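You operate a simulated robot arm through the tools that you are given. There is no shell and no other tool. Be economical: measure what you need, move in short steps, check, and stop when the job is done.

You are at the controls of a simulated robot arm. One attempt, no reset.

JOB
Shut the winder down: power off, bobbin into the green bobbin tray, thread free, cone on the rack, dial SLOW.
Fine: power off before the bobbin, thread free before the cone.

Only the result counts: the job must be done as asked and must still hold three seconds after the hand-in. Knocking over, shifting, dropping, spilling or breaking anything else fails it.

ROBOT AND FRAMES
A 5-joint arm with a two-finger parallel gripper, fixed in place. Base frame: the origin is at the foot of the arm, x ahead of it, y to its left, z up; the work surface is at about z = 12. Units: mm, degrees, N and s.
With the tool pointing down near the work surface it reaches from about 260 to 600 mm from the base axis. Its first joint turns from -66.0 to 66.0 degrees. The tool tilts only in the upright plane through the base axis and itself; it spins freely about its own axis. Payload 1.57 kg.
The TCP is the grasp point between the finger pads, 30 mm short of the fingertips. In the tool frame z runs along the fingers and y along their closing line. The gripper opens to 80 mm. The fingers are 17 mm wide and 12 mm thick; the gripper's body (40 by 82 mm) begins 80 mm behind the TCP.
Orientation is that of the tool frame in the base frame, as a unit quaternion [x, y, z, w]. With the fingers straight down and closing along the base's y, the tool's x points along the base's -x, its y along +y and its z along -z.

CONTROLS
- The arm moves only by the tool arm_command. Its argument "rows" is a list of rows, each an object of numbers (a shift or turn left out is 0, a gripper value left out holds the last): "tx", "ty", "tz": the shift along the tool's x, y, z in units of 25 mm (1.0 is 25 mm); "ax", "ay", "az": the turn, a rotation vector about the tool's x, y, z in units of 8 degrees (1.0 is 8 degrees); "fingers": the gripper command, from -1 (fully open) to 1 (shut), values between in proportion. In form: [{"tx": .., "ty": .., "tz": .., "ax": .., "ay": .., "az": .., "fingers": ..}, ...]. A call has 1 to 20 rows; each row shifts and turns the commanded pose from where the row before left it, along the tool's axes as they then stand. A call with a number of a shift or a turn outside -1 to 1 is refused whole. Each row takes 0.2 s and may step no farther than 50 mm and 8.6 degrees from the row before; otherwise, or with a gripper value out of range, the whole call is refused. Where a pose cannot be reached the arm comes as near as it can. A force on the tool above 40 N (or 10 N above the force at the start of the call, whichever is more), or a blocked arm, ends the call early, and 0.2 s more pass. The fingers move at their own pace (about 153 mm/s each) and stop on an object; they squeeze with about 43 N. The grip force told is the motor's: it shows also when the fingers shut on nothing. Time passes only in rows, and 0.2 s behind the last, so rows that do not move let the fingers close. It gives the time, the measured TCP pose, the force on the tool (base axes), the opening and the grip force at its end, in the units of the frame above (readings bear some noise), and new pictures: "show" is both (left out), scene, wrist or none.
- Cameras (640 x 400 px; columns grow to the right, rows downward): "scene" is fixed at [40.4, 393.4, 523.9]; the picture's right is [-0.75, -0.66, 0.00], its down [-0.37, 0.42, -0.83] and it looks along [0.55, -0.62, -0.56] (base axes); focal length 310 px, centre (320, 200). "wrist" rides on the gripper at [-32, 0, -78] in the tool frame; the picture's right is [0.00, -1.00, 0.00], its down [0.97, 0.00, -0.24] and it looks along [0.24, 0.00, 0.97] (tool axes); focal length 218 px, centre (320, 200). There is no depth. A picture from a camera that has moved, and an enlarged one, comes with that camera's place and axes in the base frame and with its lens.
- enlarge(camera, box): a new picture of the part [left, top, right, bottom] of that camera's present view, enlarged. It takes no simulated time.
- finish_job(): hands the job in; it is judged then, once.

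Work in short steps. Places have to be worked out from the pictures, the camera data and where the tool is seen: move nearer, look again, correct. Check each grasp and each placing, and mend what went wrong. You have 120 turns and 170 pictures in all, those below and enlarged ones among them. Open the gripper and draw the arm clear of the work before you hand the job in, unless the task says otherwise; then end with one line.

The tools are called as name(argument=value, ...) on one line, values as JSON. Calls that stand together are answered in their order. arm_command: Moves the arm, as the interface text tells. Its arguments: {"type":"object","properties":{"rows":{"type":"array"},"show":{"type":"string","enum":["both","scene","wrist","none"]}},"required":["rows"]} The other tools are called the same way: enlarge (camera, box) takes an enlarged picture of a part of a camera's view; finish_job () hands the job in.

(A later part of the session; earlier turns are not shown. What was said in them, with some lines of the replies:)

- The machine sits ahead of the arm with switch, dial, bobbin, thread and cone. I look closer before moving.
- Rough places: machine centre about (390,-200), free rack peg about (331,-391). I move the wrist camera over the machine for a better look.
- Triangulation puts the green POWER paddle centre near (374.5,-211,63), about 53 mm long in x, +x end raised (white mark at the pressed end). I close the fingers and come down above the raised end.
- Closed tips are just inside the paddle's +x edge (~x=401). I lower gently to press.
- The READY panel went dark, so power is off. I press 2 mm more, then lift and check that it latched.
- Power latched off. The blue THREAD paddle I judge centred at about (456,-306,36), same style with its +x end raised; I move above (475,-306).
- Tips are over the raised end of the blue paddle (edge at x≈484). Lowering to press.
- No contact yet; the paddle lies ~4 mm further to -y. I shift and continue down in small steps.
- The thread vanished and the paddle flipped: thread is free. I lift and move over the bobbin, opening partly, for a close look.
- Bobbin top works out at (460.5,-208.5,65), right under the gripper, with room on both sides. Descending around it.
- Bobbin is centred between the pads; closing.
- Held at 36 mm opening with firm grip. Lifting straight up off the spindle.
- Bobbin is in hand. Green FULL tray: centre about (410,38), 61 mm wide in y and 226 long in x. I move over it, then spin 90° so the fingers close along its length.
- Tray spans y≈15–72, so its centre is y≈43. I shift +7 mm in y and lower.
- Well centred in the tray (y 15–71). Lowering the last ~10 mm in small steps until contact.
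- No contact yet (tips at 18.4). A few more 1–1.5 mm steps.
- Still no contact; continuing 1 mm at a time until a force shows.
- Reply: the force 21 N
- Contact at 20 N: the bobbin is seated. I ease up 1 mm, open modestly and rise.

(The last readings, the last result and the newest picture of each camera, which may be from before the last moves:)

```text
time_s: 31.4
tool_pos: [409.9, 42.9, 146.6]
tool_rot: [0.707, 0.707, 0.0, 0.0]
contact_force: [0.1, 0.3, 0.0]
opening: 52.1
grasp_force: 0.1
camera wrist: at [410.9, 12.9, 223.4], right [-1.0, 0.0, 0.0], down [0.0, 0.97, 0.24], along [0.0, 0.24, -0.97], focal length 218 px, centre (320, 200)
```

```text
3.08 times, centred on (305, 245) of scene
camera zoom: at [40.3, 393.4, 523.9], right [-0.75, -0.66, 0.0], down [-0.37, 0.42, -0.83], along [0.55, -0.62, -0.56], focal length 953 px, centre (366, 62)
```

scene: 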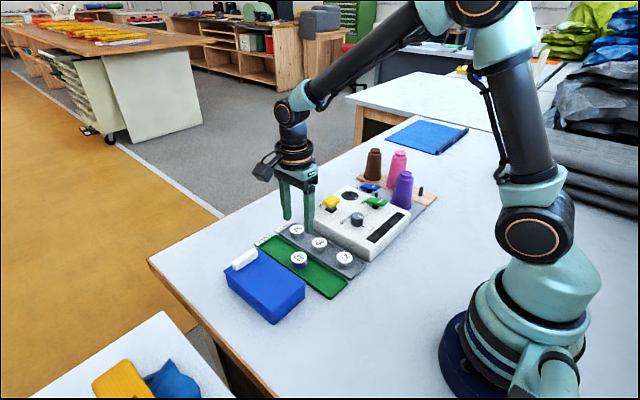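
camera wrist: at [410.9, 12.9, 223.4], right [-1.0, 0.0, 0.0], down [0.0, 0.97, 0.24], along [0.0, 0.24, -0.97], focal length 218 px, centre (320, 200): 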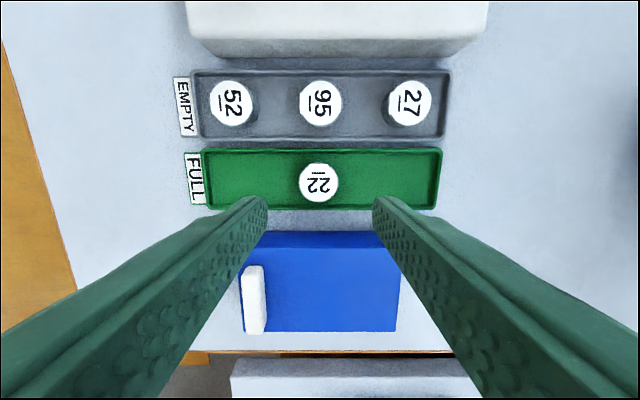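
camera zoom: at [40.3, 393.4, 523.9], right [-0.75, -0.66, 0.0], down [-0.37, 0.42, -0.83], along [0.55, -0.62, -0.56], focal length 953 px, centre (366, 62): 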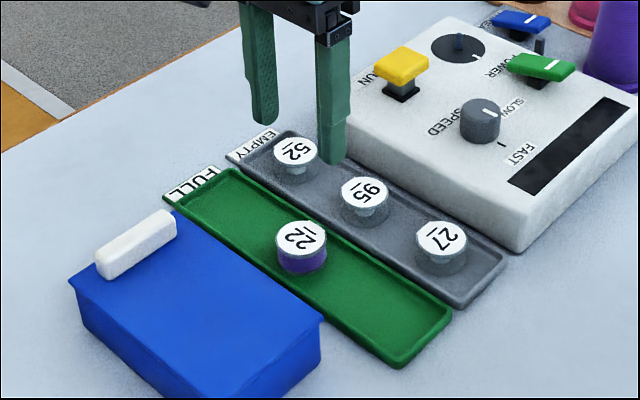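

Bobbin 22 stands in the green tray. Next the dial, near (376,-119); it needs a 90° counter-clockwise turn (seen from above) from FAST (-x) to SLOW (-y). I move over it with fingers still closing along x.

arm_command(rows=[{"tx": -0.926, "ty": -0.194}, {"tx": -0.926, "ty": -0.194}, {"tx": -0.926, "ty": -0.194}, {"tx": -0.926, "ty": -0.194}, {"tx": -0.926, "ty": -0.194}, {"tx": -0.926, "ty": -0.194}, {"tx": -0.926, "ty": -0.194}, {}])

enlarge(camera="wrist", box=[240, 120, 400, 240])

```text
time_s: 33.2
tool_pos: [376.5, -119.6, 145.1]
tool_rot: [0.707, 0.707, 0.0, -0.001]
contact_force: [-0.4, 0.8, -0.3]
opening: 52.1
grasp_force: 0.0
camera wrist: at [377.9, -149.4, 222.6], right [-1.0, 0.0, 0.0], down [0.0, 0.97, 0.24], along [0.0, 0.24, -0.97], focal length 218 px, centre (320, 200)
```

scene: 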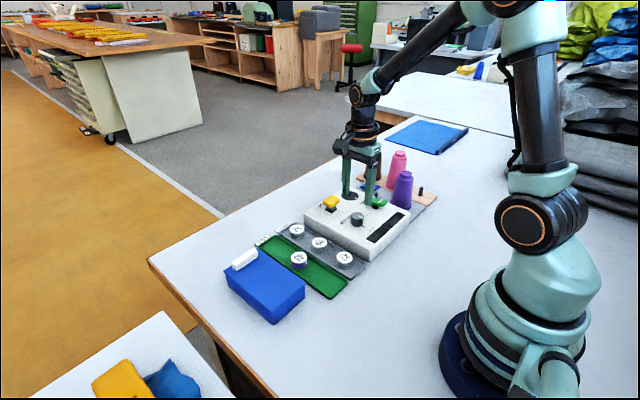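
wrist: 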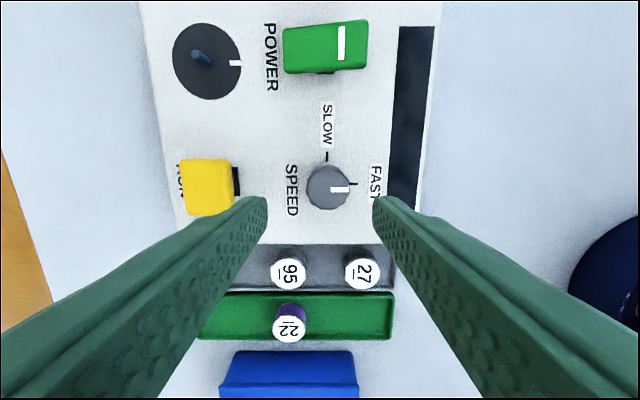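

```text
3.33 times, centred on (320, 180) of wrist
camera zoom: at [377.9, -149.4, 222.6], right [-1.0, 0.0, 0.0], down [0.0, 0.97, 0.24], along [0.0, 0.24, -0.97], focal length 728 px, centre (320, 267)
```

zoom: 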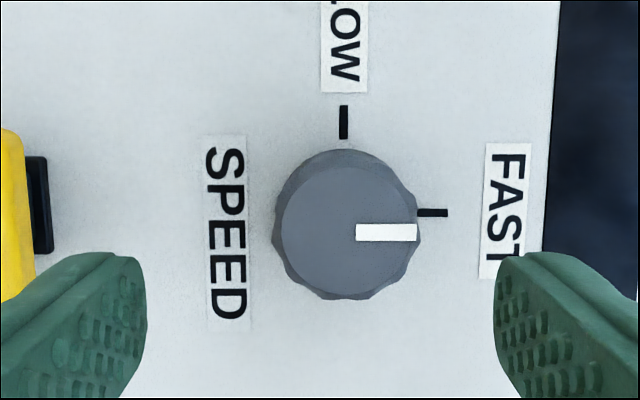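

Dial axis works out near (371.5,-118); I shift -5 mm in x, +1.5 mm in y and descend around the knob.

arm_command(rows=[{"tx": 0.06, "ty": -0.2}, {"tz": 1}, {"tz": 0.8}, {"tz": 0.3}, {"tz": 0.3}, {}])

enlarge(camera="scene", box=[310, 170, 430, 270])

```text
time_s: 34.6
tool_pos: [371.9, -117.9, 87.3]
tool_rot: [0.707, 0.707, 0.001, 0.0]
contact_force: [-0.5, -0.1, 0.9]
opening: 51.9
grasp_force: 0.0
camera wrist: at [372.8, -148.0, 163.4], right [-1.0, 0.0, 0.0], down [0.0, 0.97, 0.24], along [0.0, 0.24, -0.97], focal length 218 px, centre (320, 200)
```

scene: 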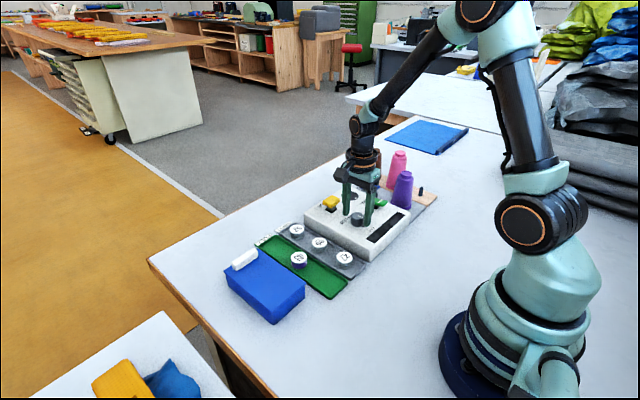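
wrist: 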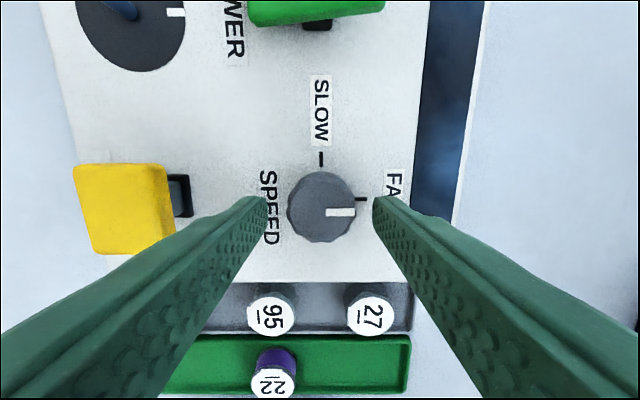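

```text
4.00 times, centred on (370, 220) of scene
camera zoom: at [40.4, 393.4, 523.9], right [-0.75, -0.66, 0.0], down [-0.37, 0.42, -0.83], along [0.55, -0.62, -0.56], focal length 1238 px, centre (120, 120)
```

zoom: 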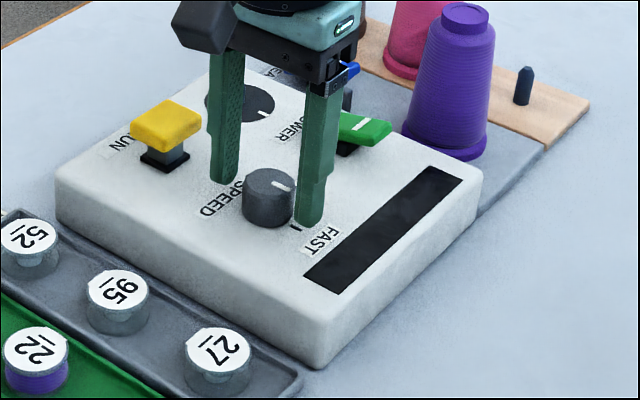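

Knob centred in x; y is about 2 mm toward -y. I adjust, lower 4 mm and grip.

arm_command(rows=[{"tx": -0.07, "tz": 0.18}, {"fingers": 1}, {}, {}])

```text
time_s: 35.6
tool_pos: [371.7, -119.9, 82.1]
tool_rot: [0.707, 0.707, -0.001, 0.0]
contact_force: [-7.7, 1.2, 6.7]
opening: 31.8
grasp_force: 40.2
camera wrist: at [372.4, -149.8, 158.7], right [-1.0, 0.0, 0.0], down [0.0, 0.97, 0.24], along [0.0, 0.24, -0.97], focal length 218 px, centre (320, 200)
```

scene: 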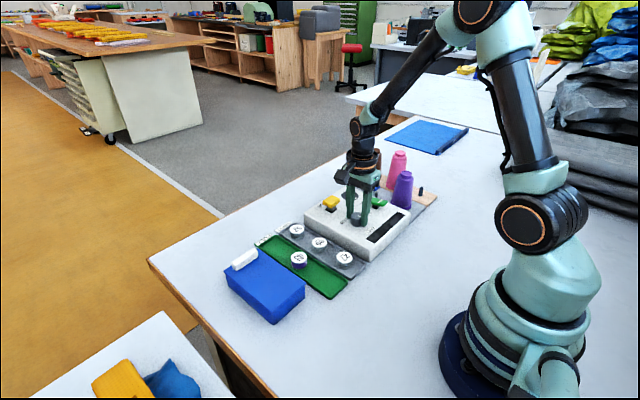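
wrist: 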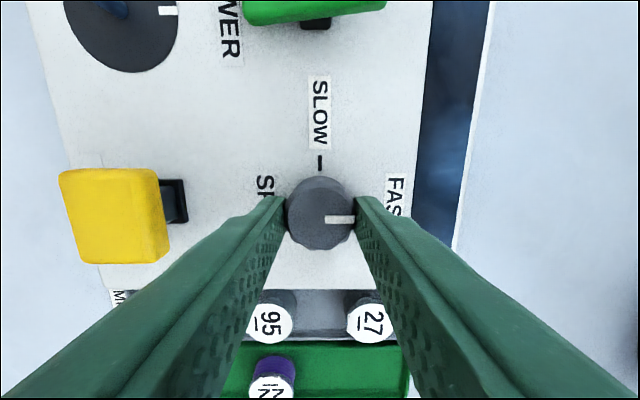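

Gripped. Turning the tool -90° about its axis (counter-clockwise from above).

arm_command(rows=[{"ty": -0.05}, {"az": -0.9375}, {"az": -0.9375}, {"az": -0.9375}, {"az": -0.9375}, {"az": -0.9375}, {"az": -0.9375}, {"az": -0.9375}, {"az": -0.9375}, {"az": -0.9375}, {"az": -0.9375}, {"az": -0.9375}, {"az": -0.9375}, {}])

enlarge(camera="wrist", box=[240, 140, 400, 260])

```text
time_s: 38.2
tool_pos: [369.8, -119.5, 81.6]
tool_rot: [0.07, 0.998, -0.001, 0.0]
contact_force: [0.1, -0.8, 0.2]
opening: 31.6
grasp_force: 40.5
stopped in row 13: the force on the tool passed its limit (the readings are from after the stop); the commanded pose is now the measured one
camera wrist: at [402.7, -123.2, 158.8], right [-0.14, -0.99, 0.0], down [-0.96, 0.13, 0.24], along [-0.24, 0.03, -0.97], focal length 218 px, centre (320, 200)
```

scene: 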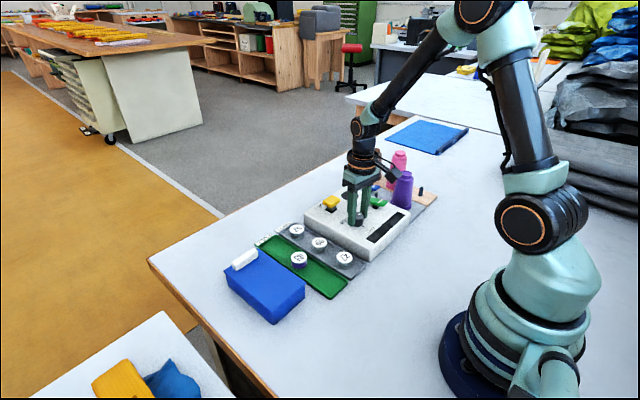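
wrist: 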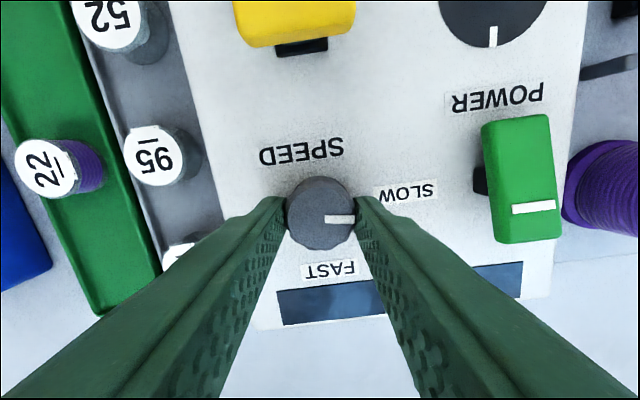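

```text
3.33 times, centred on (320, 200) of wrist
camera zoom: at [402.7, -123.2, 158.8], right [-0.14, -0.99, 0.0], down [-0.96, 0.13, 0.24], along [-0.24, 0.03, -0.97], focal length 728 px, centre (320, 200)
```

zoom: 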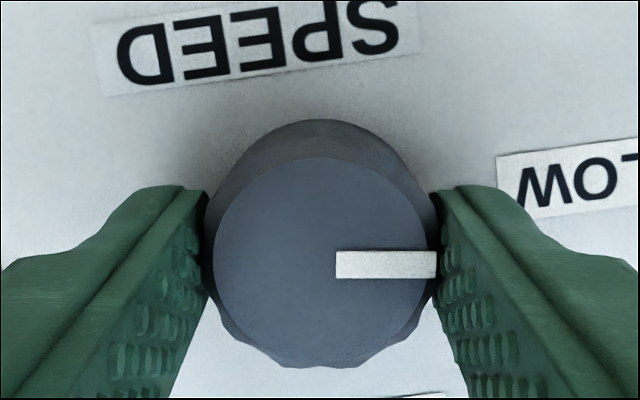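

Turned about 82°, then the force limit tripped. I try the last 8° in smaller turns.

arm_command(rows=[{"az": -0.35}, {"az": -0.35}, {"az": -0.35}, {}], show="wrist")

enlarge(camera="wrist", box=[240, 140, 400, 260])

```text
time_s: 39.2
tool_pos: [370.1, -121.1, 82.2]
tool_rot: [-0.004, 1.0, 0.0, 0.0]
contact_force: [-7.6, -6.5, 3.7]
opening: 31.7
grasp_force: 40.5
camera wrist: at [403.0, -118.7, 158.8], right [0.01, -1.0, 0.0], down [-0.97, -0.01, 0.24], along [-0.24, 0.0, -0.97], focal length 218 px, centre (320, 200)
```

wrist: 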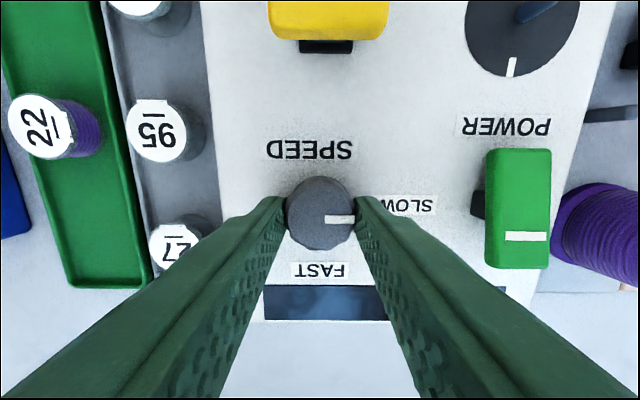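

```text
3.33 times, centred on (320, 200) of wrist
camera zoom: at [403.0, -118.7, 158.8], right [0.01, -1.0, 0.0], down [-0.97, -0.01, 0.24], along [-0.24, 0.0, -0.97], focal length 728 px, centre (320, 200)
```

zoom: 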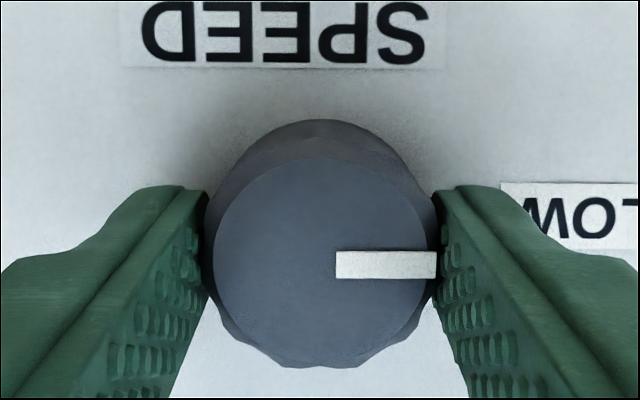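

Pointer now faces -y exactly. Releasing and rising, then checking.

arm_command(rows=[{"fingers": -0.25}, {}, {"tz": -0.6}, {"tz": -1}, {"tz": -1}, {"tz": -1}, {}])

enlarge(camera="wrist", box=[240, 140, 400, 260])

enlarge(camera="scene", box=[300, 140, 450, 270])

```text
time_s: 40.8
tool_pos: [370.5, -121.6, 172.1]
tool_rot: [-0.004, 1.0, 0.001, 0.0]
contact_force: [-0.4, -0.4, 0.3]
opening: 49.8
grasp_force: 0.1
camera wrist: at [403.6, -118.9, 249.2], right [0.01, -1.0, 0.0], down [-0.97, -0.01, 0.24], along [-0.24, 0.0, -0.97], focal length 218 px, centre (320, 200)
```

scene: 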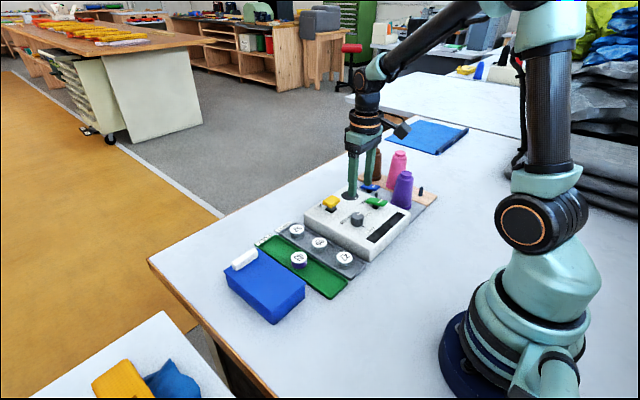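
wrist: 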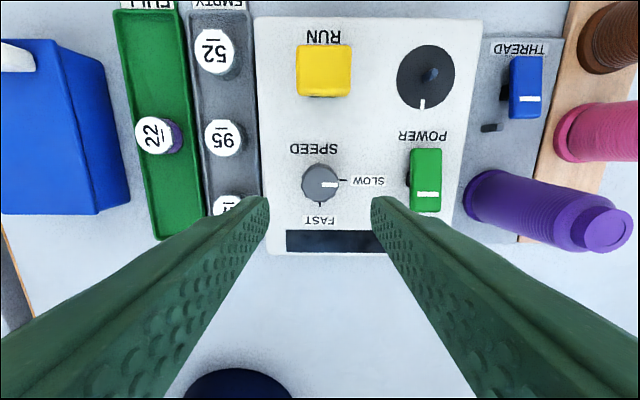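

```text
3.33 times, centred on (320, 200) of wrist
camera zoom: at [403.6, -118.9, 249.2], right [0.01, -1.0, 0.0], down [-0.97, -0.01, 0.24], along [-0.24, 0.0, -0.97], focal length 728 px, centre (320, 200)
```

zoom: 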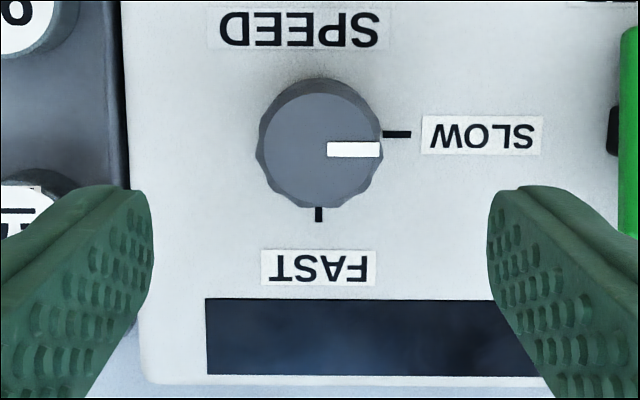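

```text
3.08 times, centred on (375, 205) of scene
camera zoom: at [40.3, 393.4, 523.9], right [-0.75, -0.66, 0.0], down [-0.37, 0.42, -0.83], along [0.55, -0.62, -0.56], focal length 953 px, centre (151, 185)
```

zoom: 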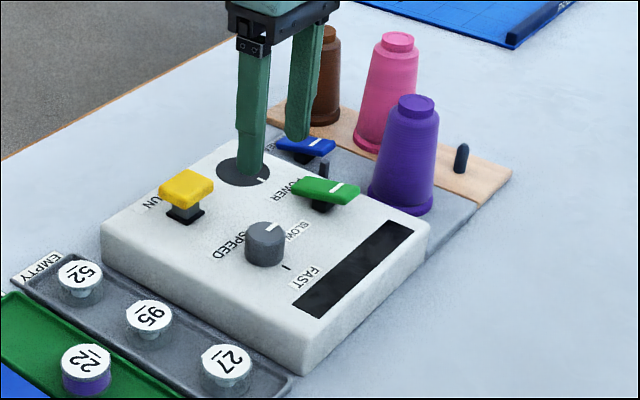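

Dial points at SLOW. Now the purple cone: axis near (352,-309), top z≈117; free rack peg near (336,-390). I raise, open and move over the cone to check.

arm_command(rows=[{"tz": -1, "fingers": -0.7}, {"ty": -0.94, "tx": 0.09}, {"ty": -0.94, "tx": 0.09}, {"ty": -0.94, "tx": 0.09}, {"ty": -0.94, "tx": 0.09}, {"ty": -0.94, "tx": 0.09}, {"ty": -0.94, "tx": 0.09}, {"ty": -0.94, "tx": 0.09}, {"ty": -0.94, "tx": 0.09}, {}])

enlarge(camera="wrist", box=[240, 90, 500, 290])

```text
time_s: 43.0
tool_pos: [353.9, -308.2, 196.1]
tool_rot: [-0.005, 1.0, 0.0, 0.001]
contact_force: [-0.7, -0.4, 0.3]
opening: 68.4
grasp_force: 0.0
camera wrist: at [386.7, -307.0, 273.6], right [0.01, -1.0, 0.0], down [-0.97, -0.01, 0.24], along [-0.24, 0.0, -0.97], focal length 218 px, centre (320, 200)
```

scene: 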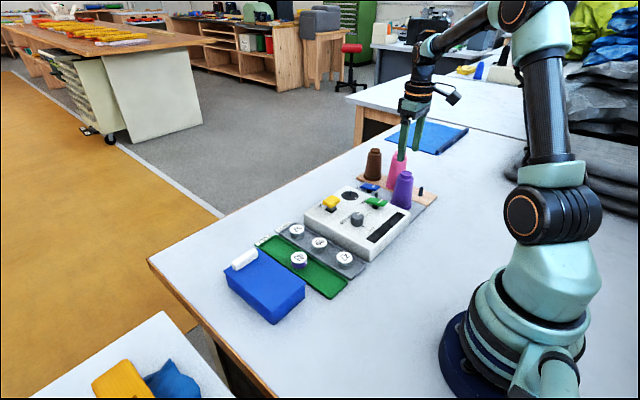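
wrist: 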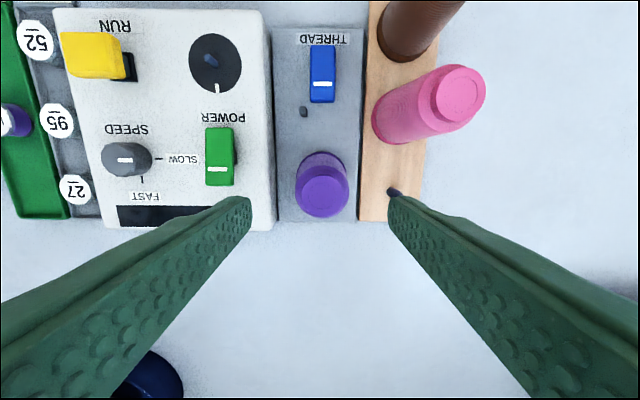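

```text
2.00 times, centred on (370, 190) of wrist
camera zoom: at [386.7, -307.0, 273.6], right [0.01, -1.0, 0.0], down [-0.97, -0.01, 0.24], along [-0.24, 0.0, -0.97], focal length 436 px, centre (220, 220)
```

zoom: 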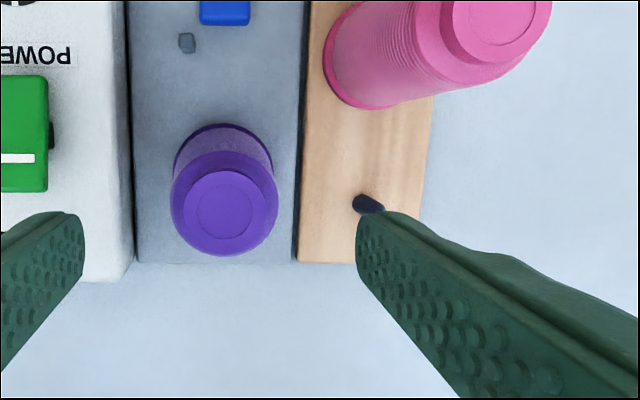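

Cone axis at (353,-308.5), right under the TCP; free peg base reads (335,-389.5). I descend around the cone's upper half.

arm_command(rows=[{"ty": -0.04, "tz": 1}, {"tz": 1}, {"tz": 1}, {"tz": 1}, {}])

enlarge(camera="scene", box=[340, 110, 460, 230])

```text
time_s: 44.2
tool_pos: [353.3, -310.2, 94.8]
tool_rot: [-0.004, 1.0, 0.0, -0.001]
contact_force: [-0.2, -0.2, 0.1]
opening: 68.3
grasp_force: 0.0
camera wrist: at [386.2, -307.1, 172.6], right [0.01, -1.0, 0.0], down [-0.97, -0.01, 0.24], along [-0.24, 0.0, -0.97], focal length 218 px, centre (320, 200)
```

scene: 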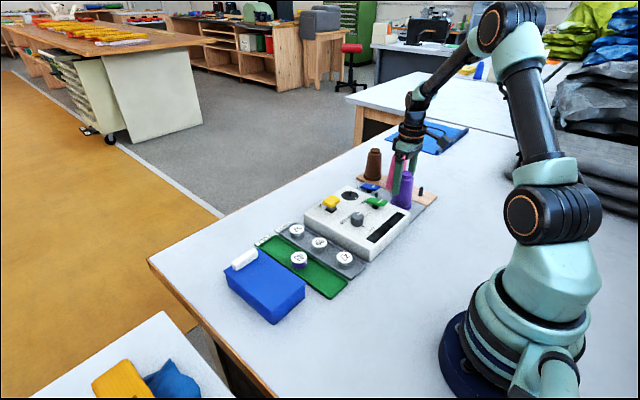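
wrist: 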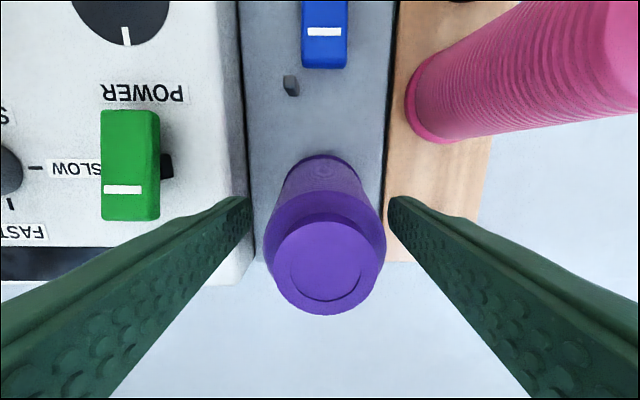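

```text
3.33 times, centred on (400, 170) of scene
camera zoom: at [40.4, 393.4, 523.9], right [-0.75, -0.66, 0.0], down [-0.37, 0.42, -0.83], along [0.55, -0.62, -0.56], focal length 1032 px, centre (53, 300)
```

zoom: 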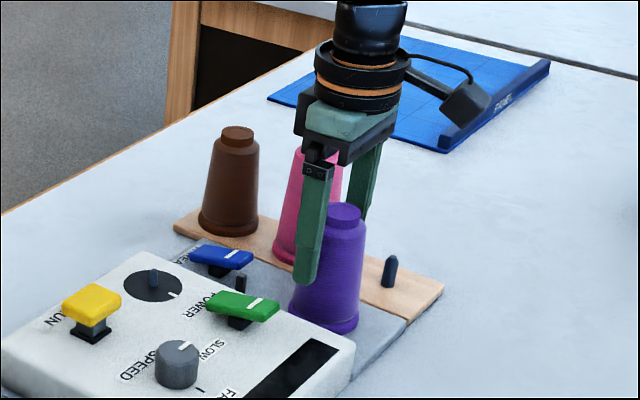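

Centred, tips about mid-height. Closing on the cone.

arm_command(rows=[{"fingers": 0}, {"fingers": 1}, {}, {}])

enlarge(camera="scene", box=[340, 110, 460, 230])

```text
time_s: 45.2
tool_pos: [353.1, -309.6, 95.9]
tool_rot: [-0.004, 1.0, -0.001, 0.0]
contact_force: [1.4, -1.5, 0.4]
opening: 49.8
grasp_force: 42.6
camera wrist: at [386.2, -307.1, 172.9], right [0.01, -1.0, 0.0], down [-0.97, -0.01, 0.24], along [-0.24, 0.0, -0.97], focal length 218 px, centre (320, 200)
```

scene: 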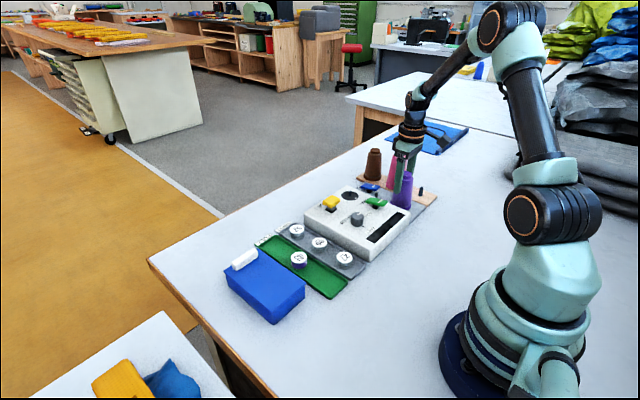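
wrist: 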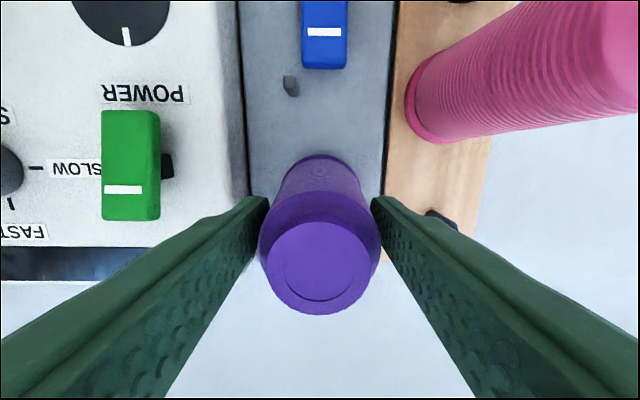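

```text
3.33 times, centred on (400, 170) of scene
camera zoom: at [40.3, 393.4, 523.9], right [-0.75, -0.66, 0.0], down [-0.37, 0.42, -0.83], along [0.55, -0.62, -0.56], focal length 1032 px, centre (53, 300)
```

zoom: 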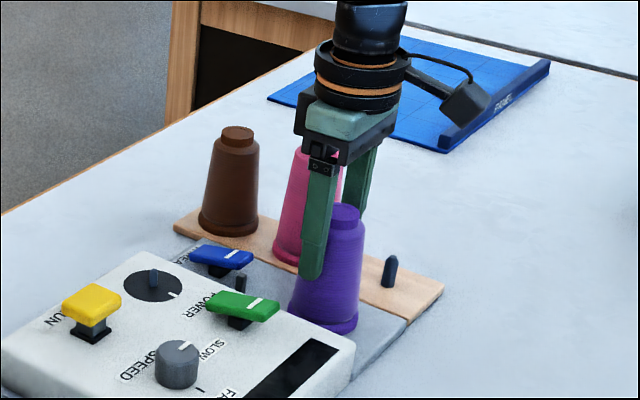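

Gripped at 49.8 mm. Lifting straight up.

arm_command(rows=[{"tz": -0.3}, {"tz": -0.5}, {"tz": -0.8}, {"tz": -0.8}, {"tz": -0.8}, {}])

enlarge(camera="scene", box=[340, 90, 460, 230])

enlarge(camera="wrist", box=[240, 100, 480, 320])

```text
time_s: 46.6
tool_pos: [353.3, -310.8, 177.1]
tool_rot: [-0.004, 1.0, -0.001, 0.001]
contact_force: [0.4, 0.0, -2.0]
opening: 49.6
grasp_force: 43.0
camera wrist: at [386.6, -308.4, 254.0], right [0.01, -1.0, 0.0], down [-0.97, -0.01, 0.24], along [-0.24, 0.0, -0.97], focal length 218 px, centre (320, 200)
```

scene: 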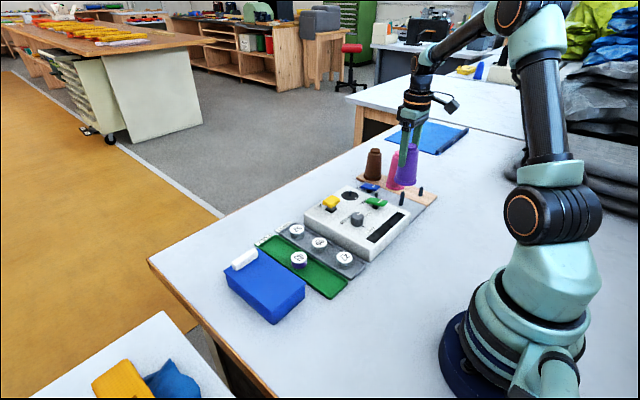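
wrist: 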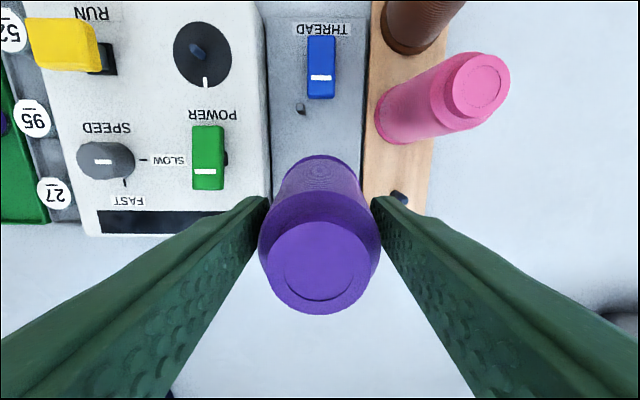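

```text
2.86 times, centred on (400, 160) of scene
camera zoom: at [40.4, 393.4, 523.9], right [-0.75, -0.66, 0.0], down [-0.37, 0.42, -0.83], along [0.55, -0.62, -0.56], focal length 885 px, centre (91, 314)
```

zoom: 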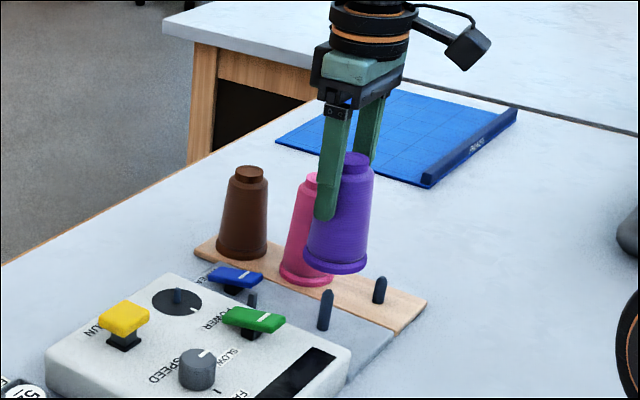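

```text
1.82 times, centred on (360, 210) of wrist
camera zoom: at [386.6, -308.4, 254.0], right [0.01, -1.0, 0.0], down [-0.97, -0.01, 0.24], along [-0.24, 0.0, -0.97], focal length 397 px, centre (247, 182)
```

zoom: 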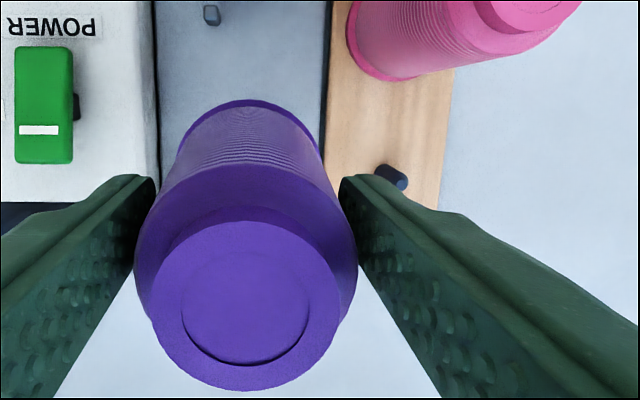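

Cone is held upright, clear of its post. The rack peg lies (-18.5, -82) mm from it; I move above the peg and compare in the scene picture.

arm_command(rows=[{"ty": -0.82, "tx": 0.192}, {"ty": -0.82, "tx": 0.192}, {"ty": -0.82, "tx": 0.192}, {"ty": -0.82, "tx": 0.192}, {}, {"tz": 0.8}, {}])

enlarge(camera="scene", box=[380, 130, 460, 220])

```text
time_s: 48.2
tool_pos: [334.5, -392.1, 156.5]
tool_rot: [-0.005, 1.0, 0.0, 0.0]
contact_force: [0.0, 0.2, -0.6]
opening: 49.5
grasp_force: 42.9
camera wrist: at [368.3, -390.0, 233.7], right [0.01, -1.0, 0.0], down [-0.97, -0.01, 0.24], along [-0.24, 0.0, -0.97], focal length 218 px, centre (320, 200)
```

scene: 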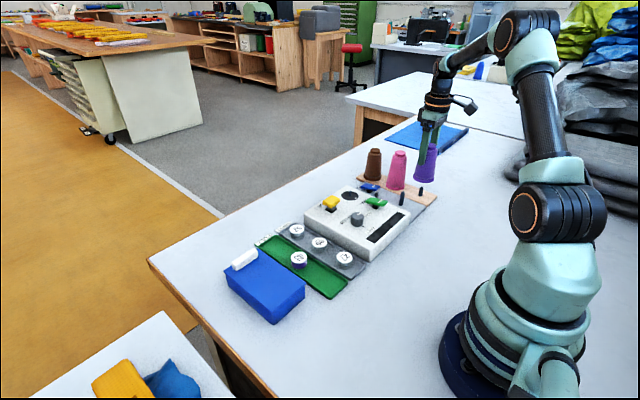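
wrist: 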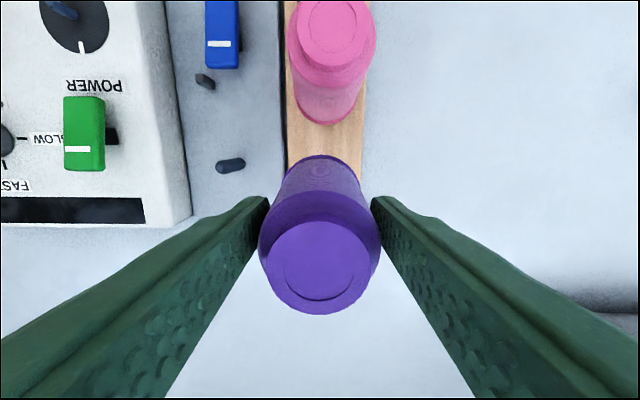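

```text
4.44 times, centred on (420, 175) of scene
camera zoom: at [40.4, 393.4, 523.9], right [-0.75, -0.66, 0.0], down [-0.37, 0.42, -0.83], along [0.55, -0.62, -0.56], focal length 1376 px, centre (-124, 311)
```

zoom: 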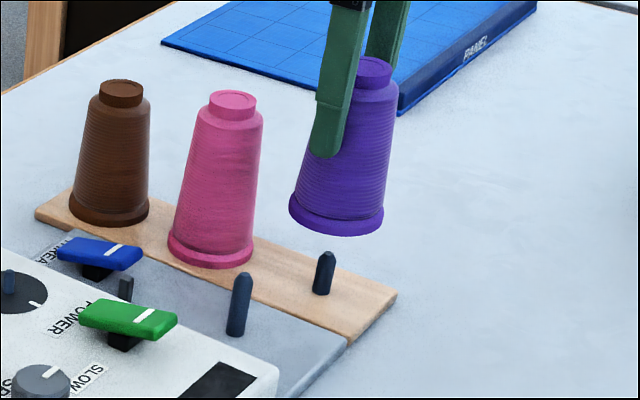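

The cone's base projects straight down onto the peg (predicted (321,288) vs seen (321,292) px). Lowering toward the peg tip.

arm_command(rows=[{"tz": 0.5}, {"tz": 0.4}, {}], show="none")

enlarge(camera="scene", box=[390, 140, 450, 220])

```text
time_s: 49.0
tool_pos: [335.2, -391.5, 134.5]
tool_rot: [-0.004, 1.0, 0.0, 0.0]
contact_force: [0.4, -0.3, -1.9]
opening: 49.7
grasp_force: 42.6
```

```text
5.00 times, centred on (420, 180) of scene
camera zoom: at [40.4, 393.4, 523.9], right [-0.75, -0.66, 0.0], down [-0.37, 0.42, -0.83], along [0.55, -0.62, -0.56], focal length 1548 px, centre (-180, 300)
```

zoom: 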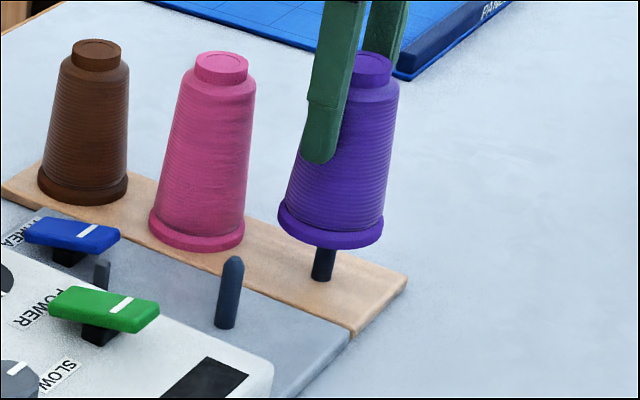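

Peg tip is entering under the base; the scene suggests a ~1.5 mm correction toward (-x,-y). I apply it and lower in small steps.

arm_command(rows=[{"ty": -0.05, "tx": 0.04}, {"tz": 0.2}, {"tz": 0.2}, {"tz": 0.2}, {}], show="none")

enlarge(camera="scene", box=[390, 140, 450, 220])

```text
time_s: 50.2
tool_pos: [333.8, -391.7, 116.9]
tool_rot: [-0.004, 1.0, 0.0, 0.001]
contact_force: [0.2, -0.5, -1.0]
opening: 49.5
grasp_force: 42.9
```

```text
5.00 times, centred on (420, 180) of scene
camera zoom: at [40.4, 393.4, 523.9], right [-0.75, -0.66, 0.0], down [-0.37, 0.42, -0.83], along [0.55, -0.62, -0.56], focal length 1548 px, centre (-180, 300)
```

zoom: 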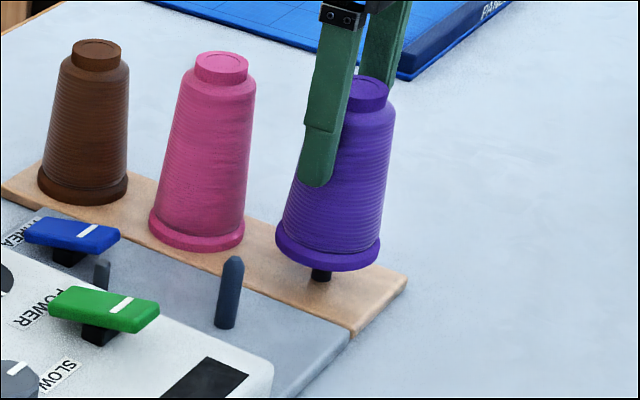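

No force and the base is now below the peg tip's height, so the peg is inside. Continuing down.

arm_command(rows=[{"tz": 0.2}, {"tz": 0.2}, {"tz": 0.2}, {"tz": 0.15}, {}], show="none")

enlarge(camera="scene", box=[390, 140, 450, 220])

```text
time_s: 51.4
tool_pos: [334.4, -393.2, 99.9]
tool_rot: [-0.004, 1.0, -0.001, 0.0]
contact_force: [0.2, 0.0, -1.9]
opening: 49.5
grasp_force: 43.4
```

```text
5.00 times, centred on (420, 180) of scene
camera zoom: at [40.4, 393.4, 523.9], right [-0.75, -0.66, 0.0], down [-0.37, 0.42, -0.83], along [0.55, -0.62, -0.56], focal length 1548 px, centre (-180, 300)
```

zoom: 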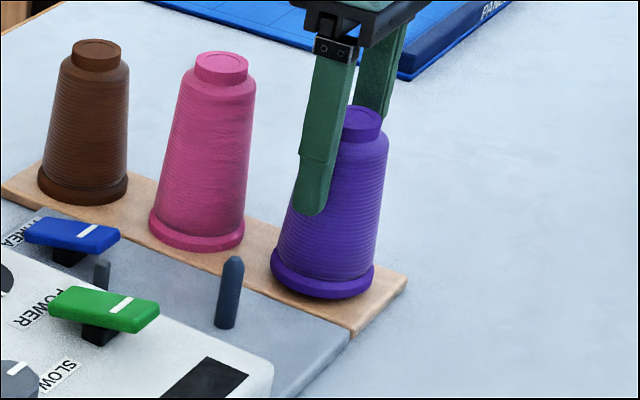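

Nearly seated. Lowering by 2 mm steps until contact shows.

arm_command(rows=[{"tz": 0.08}, {"tz": 0.08}, {"tz": 0.06}, {}], show="none")

```text
time_s: 52.4
tool_pos: [334.6, -393.3, 93.9]
tool_rot: [-0.004, 1.0, 0.0, 0.0]
contact_force: [0.7, 0.2, -1.3]
opening: 49.8
grasp_force: 43.0
```

arm_command(rows=[{"tz": 0.06}, {"tz": 0.06}, {}], show="none")

enlarge(camera="scene", box=[390, 140, 450, 220])

```text
time_s: 53.2
tool_pos: [334.7, -393.1, 94.3]
tool_rot: [-0.004, 1.0, 0.0, -0.001]
contact_force: [-7.5, 7.1, 29.3]
opening: 49.7
grasp_force: 43.6
```

```text
5.00 times, centred on (420, 180) of scene
camera zoom: at [40.3, 393.5, 523.8], right [-0.75, -0.66, 0.0], down [-0.37, 0.42, -0.83], along [0.55, -0.62, -0.56], focal length 1548 px, centre (-180, 300)
```

zoom: 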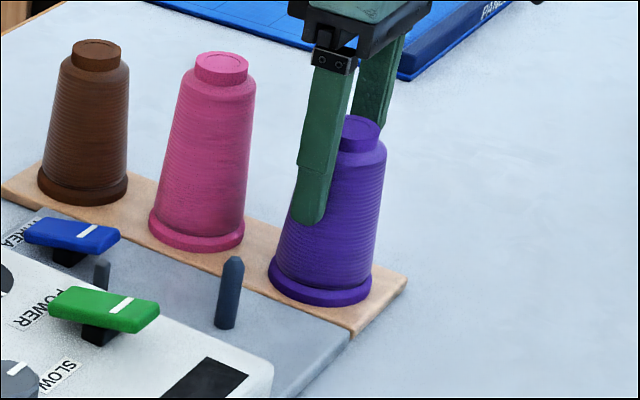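

Contact of 29 N: the cone is seated on the board. I relieve the load, open, and rise.

arm_command(rows=[{"tz": -0.06}, {"fingers": 0}, {"fingers": -0.65}, {}, {"tz": -0.5}, {"tz": -1}, {"tz": -1}, {"tz": -1}, {"tz": -1}, {}])

enlarge(camera="scene", box=[220, 130, 450, 330])

enlarge(camera="scene", box=[390, 140, 450, 220])

```text
time_s: 55.4
tool_pos: [334.5, -393.6, 206.9]
tool_rot: [-0.004, 1.0, 0.0, 0.0]
contact_force: [0.2, 0.6, 1.2]
opening: 65.9
grasp_force: 0.0
camera wrist: at [367.8, -391.4, 283.3], right [0.01, -1.0, 0.0], down [-0.97, -0.01, 0.24], along [-0.24, 0.0, -0.97], focal length 218 px, centre (320, 200)
```

scene: 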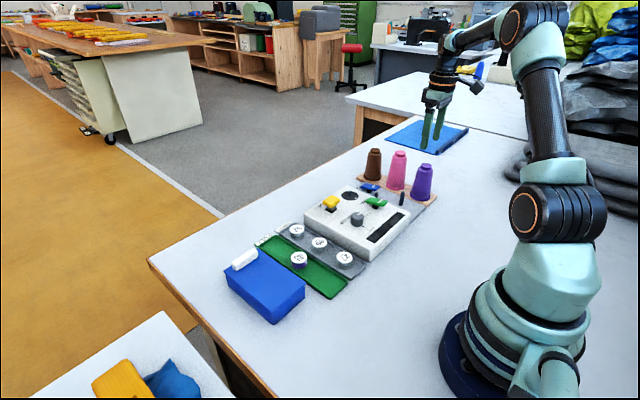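
wrist: 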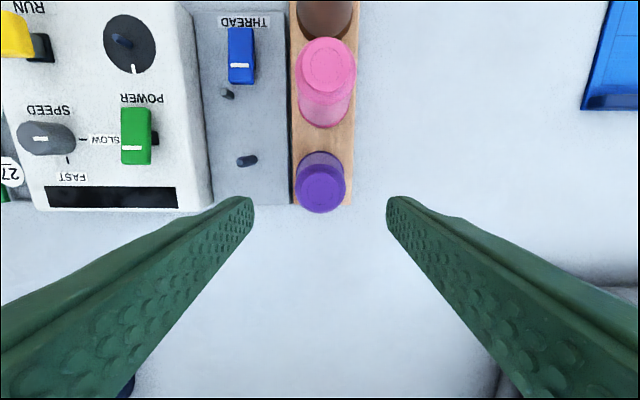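

```text
2.00 times, centred on (335, 230) of scene
camera zoom: at [40.4, 393.4, 523.9], right [-0.75, -0.66, 0.0], down [-0.37, 0.42, -0.83], along [0.55, -0.62, -0.56], focal length 619 px, centre (290, 140)
```

zoom: 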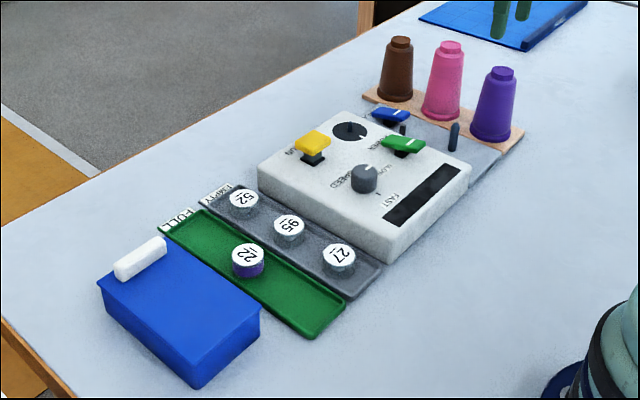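

```text
5.00 times, centred on (420, 180) of scene
camera zoom: at [40.4, 393.4, 523.9], right [-0.75, -0.66, 0.0], down [-0.37, 0.42, -0.83], along [0.55, -0.62, -0.56], focal length 1548 px, centre (-180, 300)
```

zoom: 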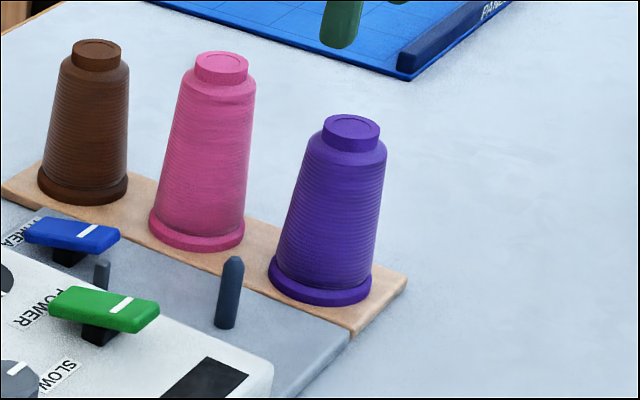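

The cone stands flat on the rack, bobbin is in the green tray, power off, thread free, dial at SLOW. I draw the arm a little higher and away, open.

arm_command(rows=[{"tz": -1, "fingers": -1}, {"tz": -1}, {"tz": -1}, {"tz": -1}, {}], show="scene")

```text
time_s: 56.6
tool_pos: [335.3, -394.0, 305.9]
tool_rot: [-0.004, 1.0, 0.0, 0.001]
contact_force: [-0.7, -0.5, 1.4]
opening: 79.9
grasp_force: 0.0
```

scene: 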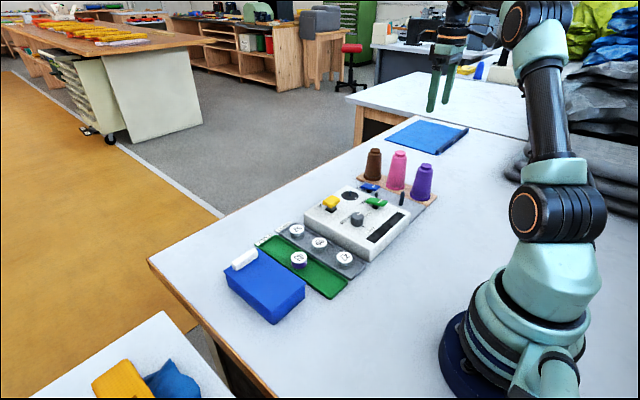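

All is in place and the arm is clear; handing in.

finish_job()

```text
The job is handed in.
```

The winder is shut down and handed in: power off first, then thread freed, bobbin 22 in the green tray, dial on SLOW, and the purple cone on the rack; the last pictures show nothing else disturbed.
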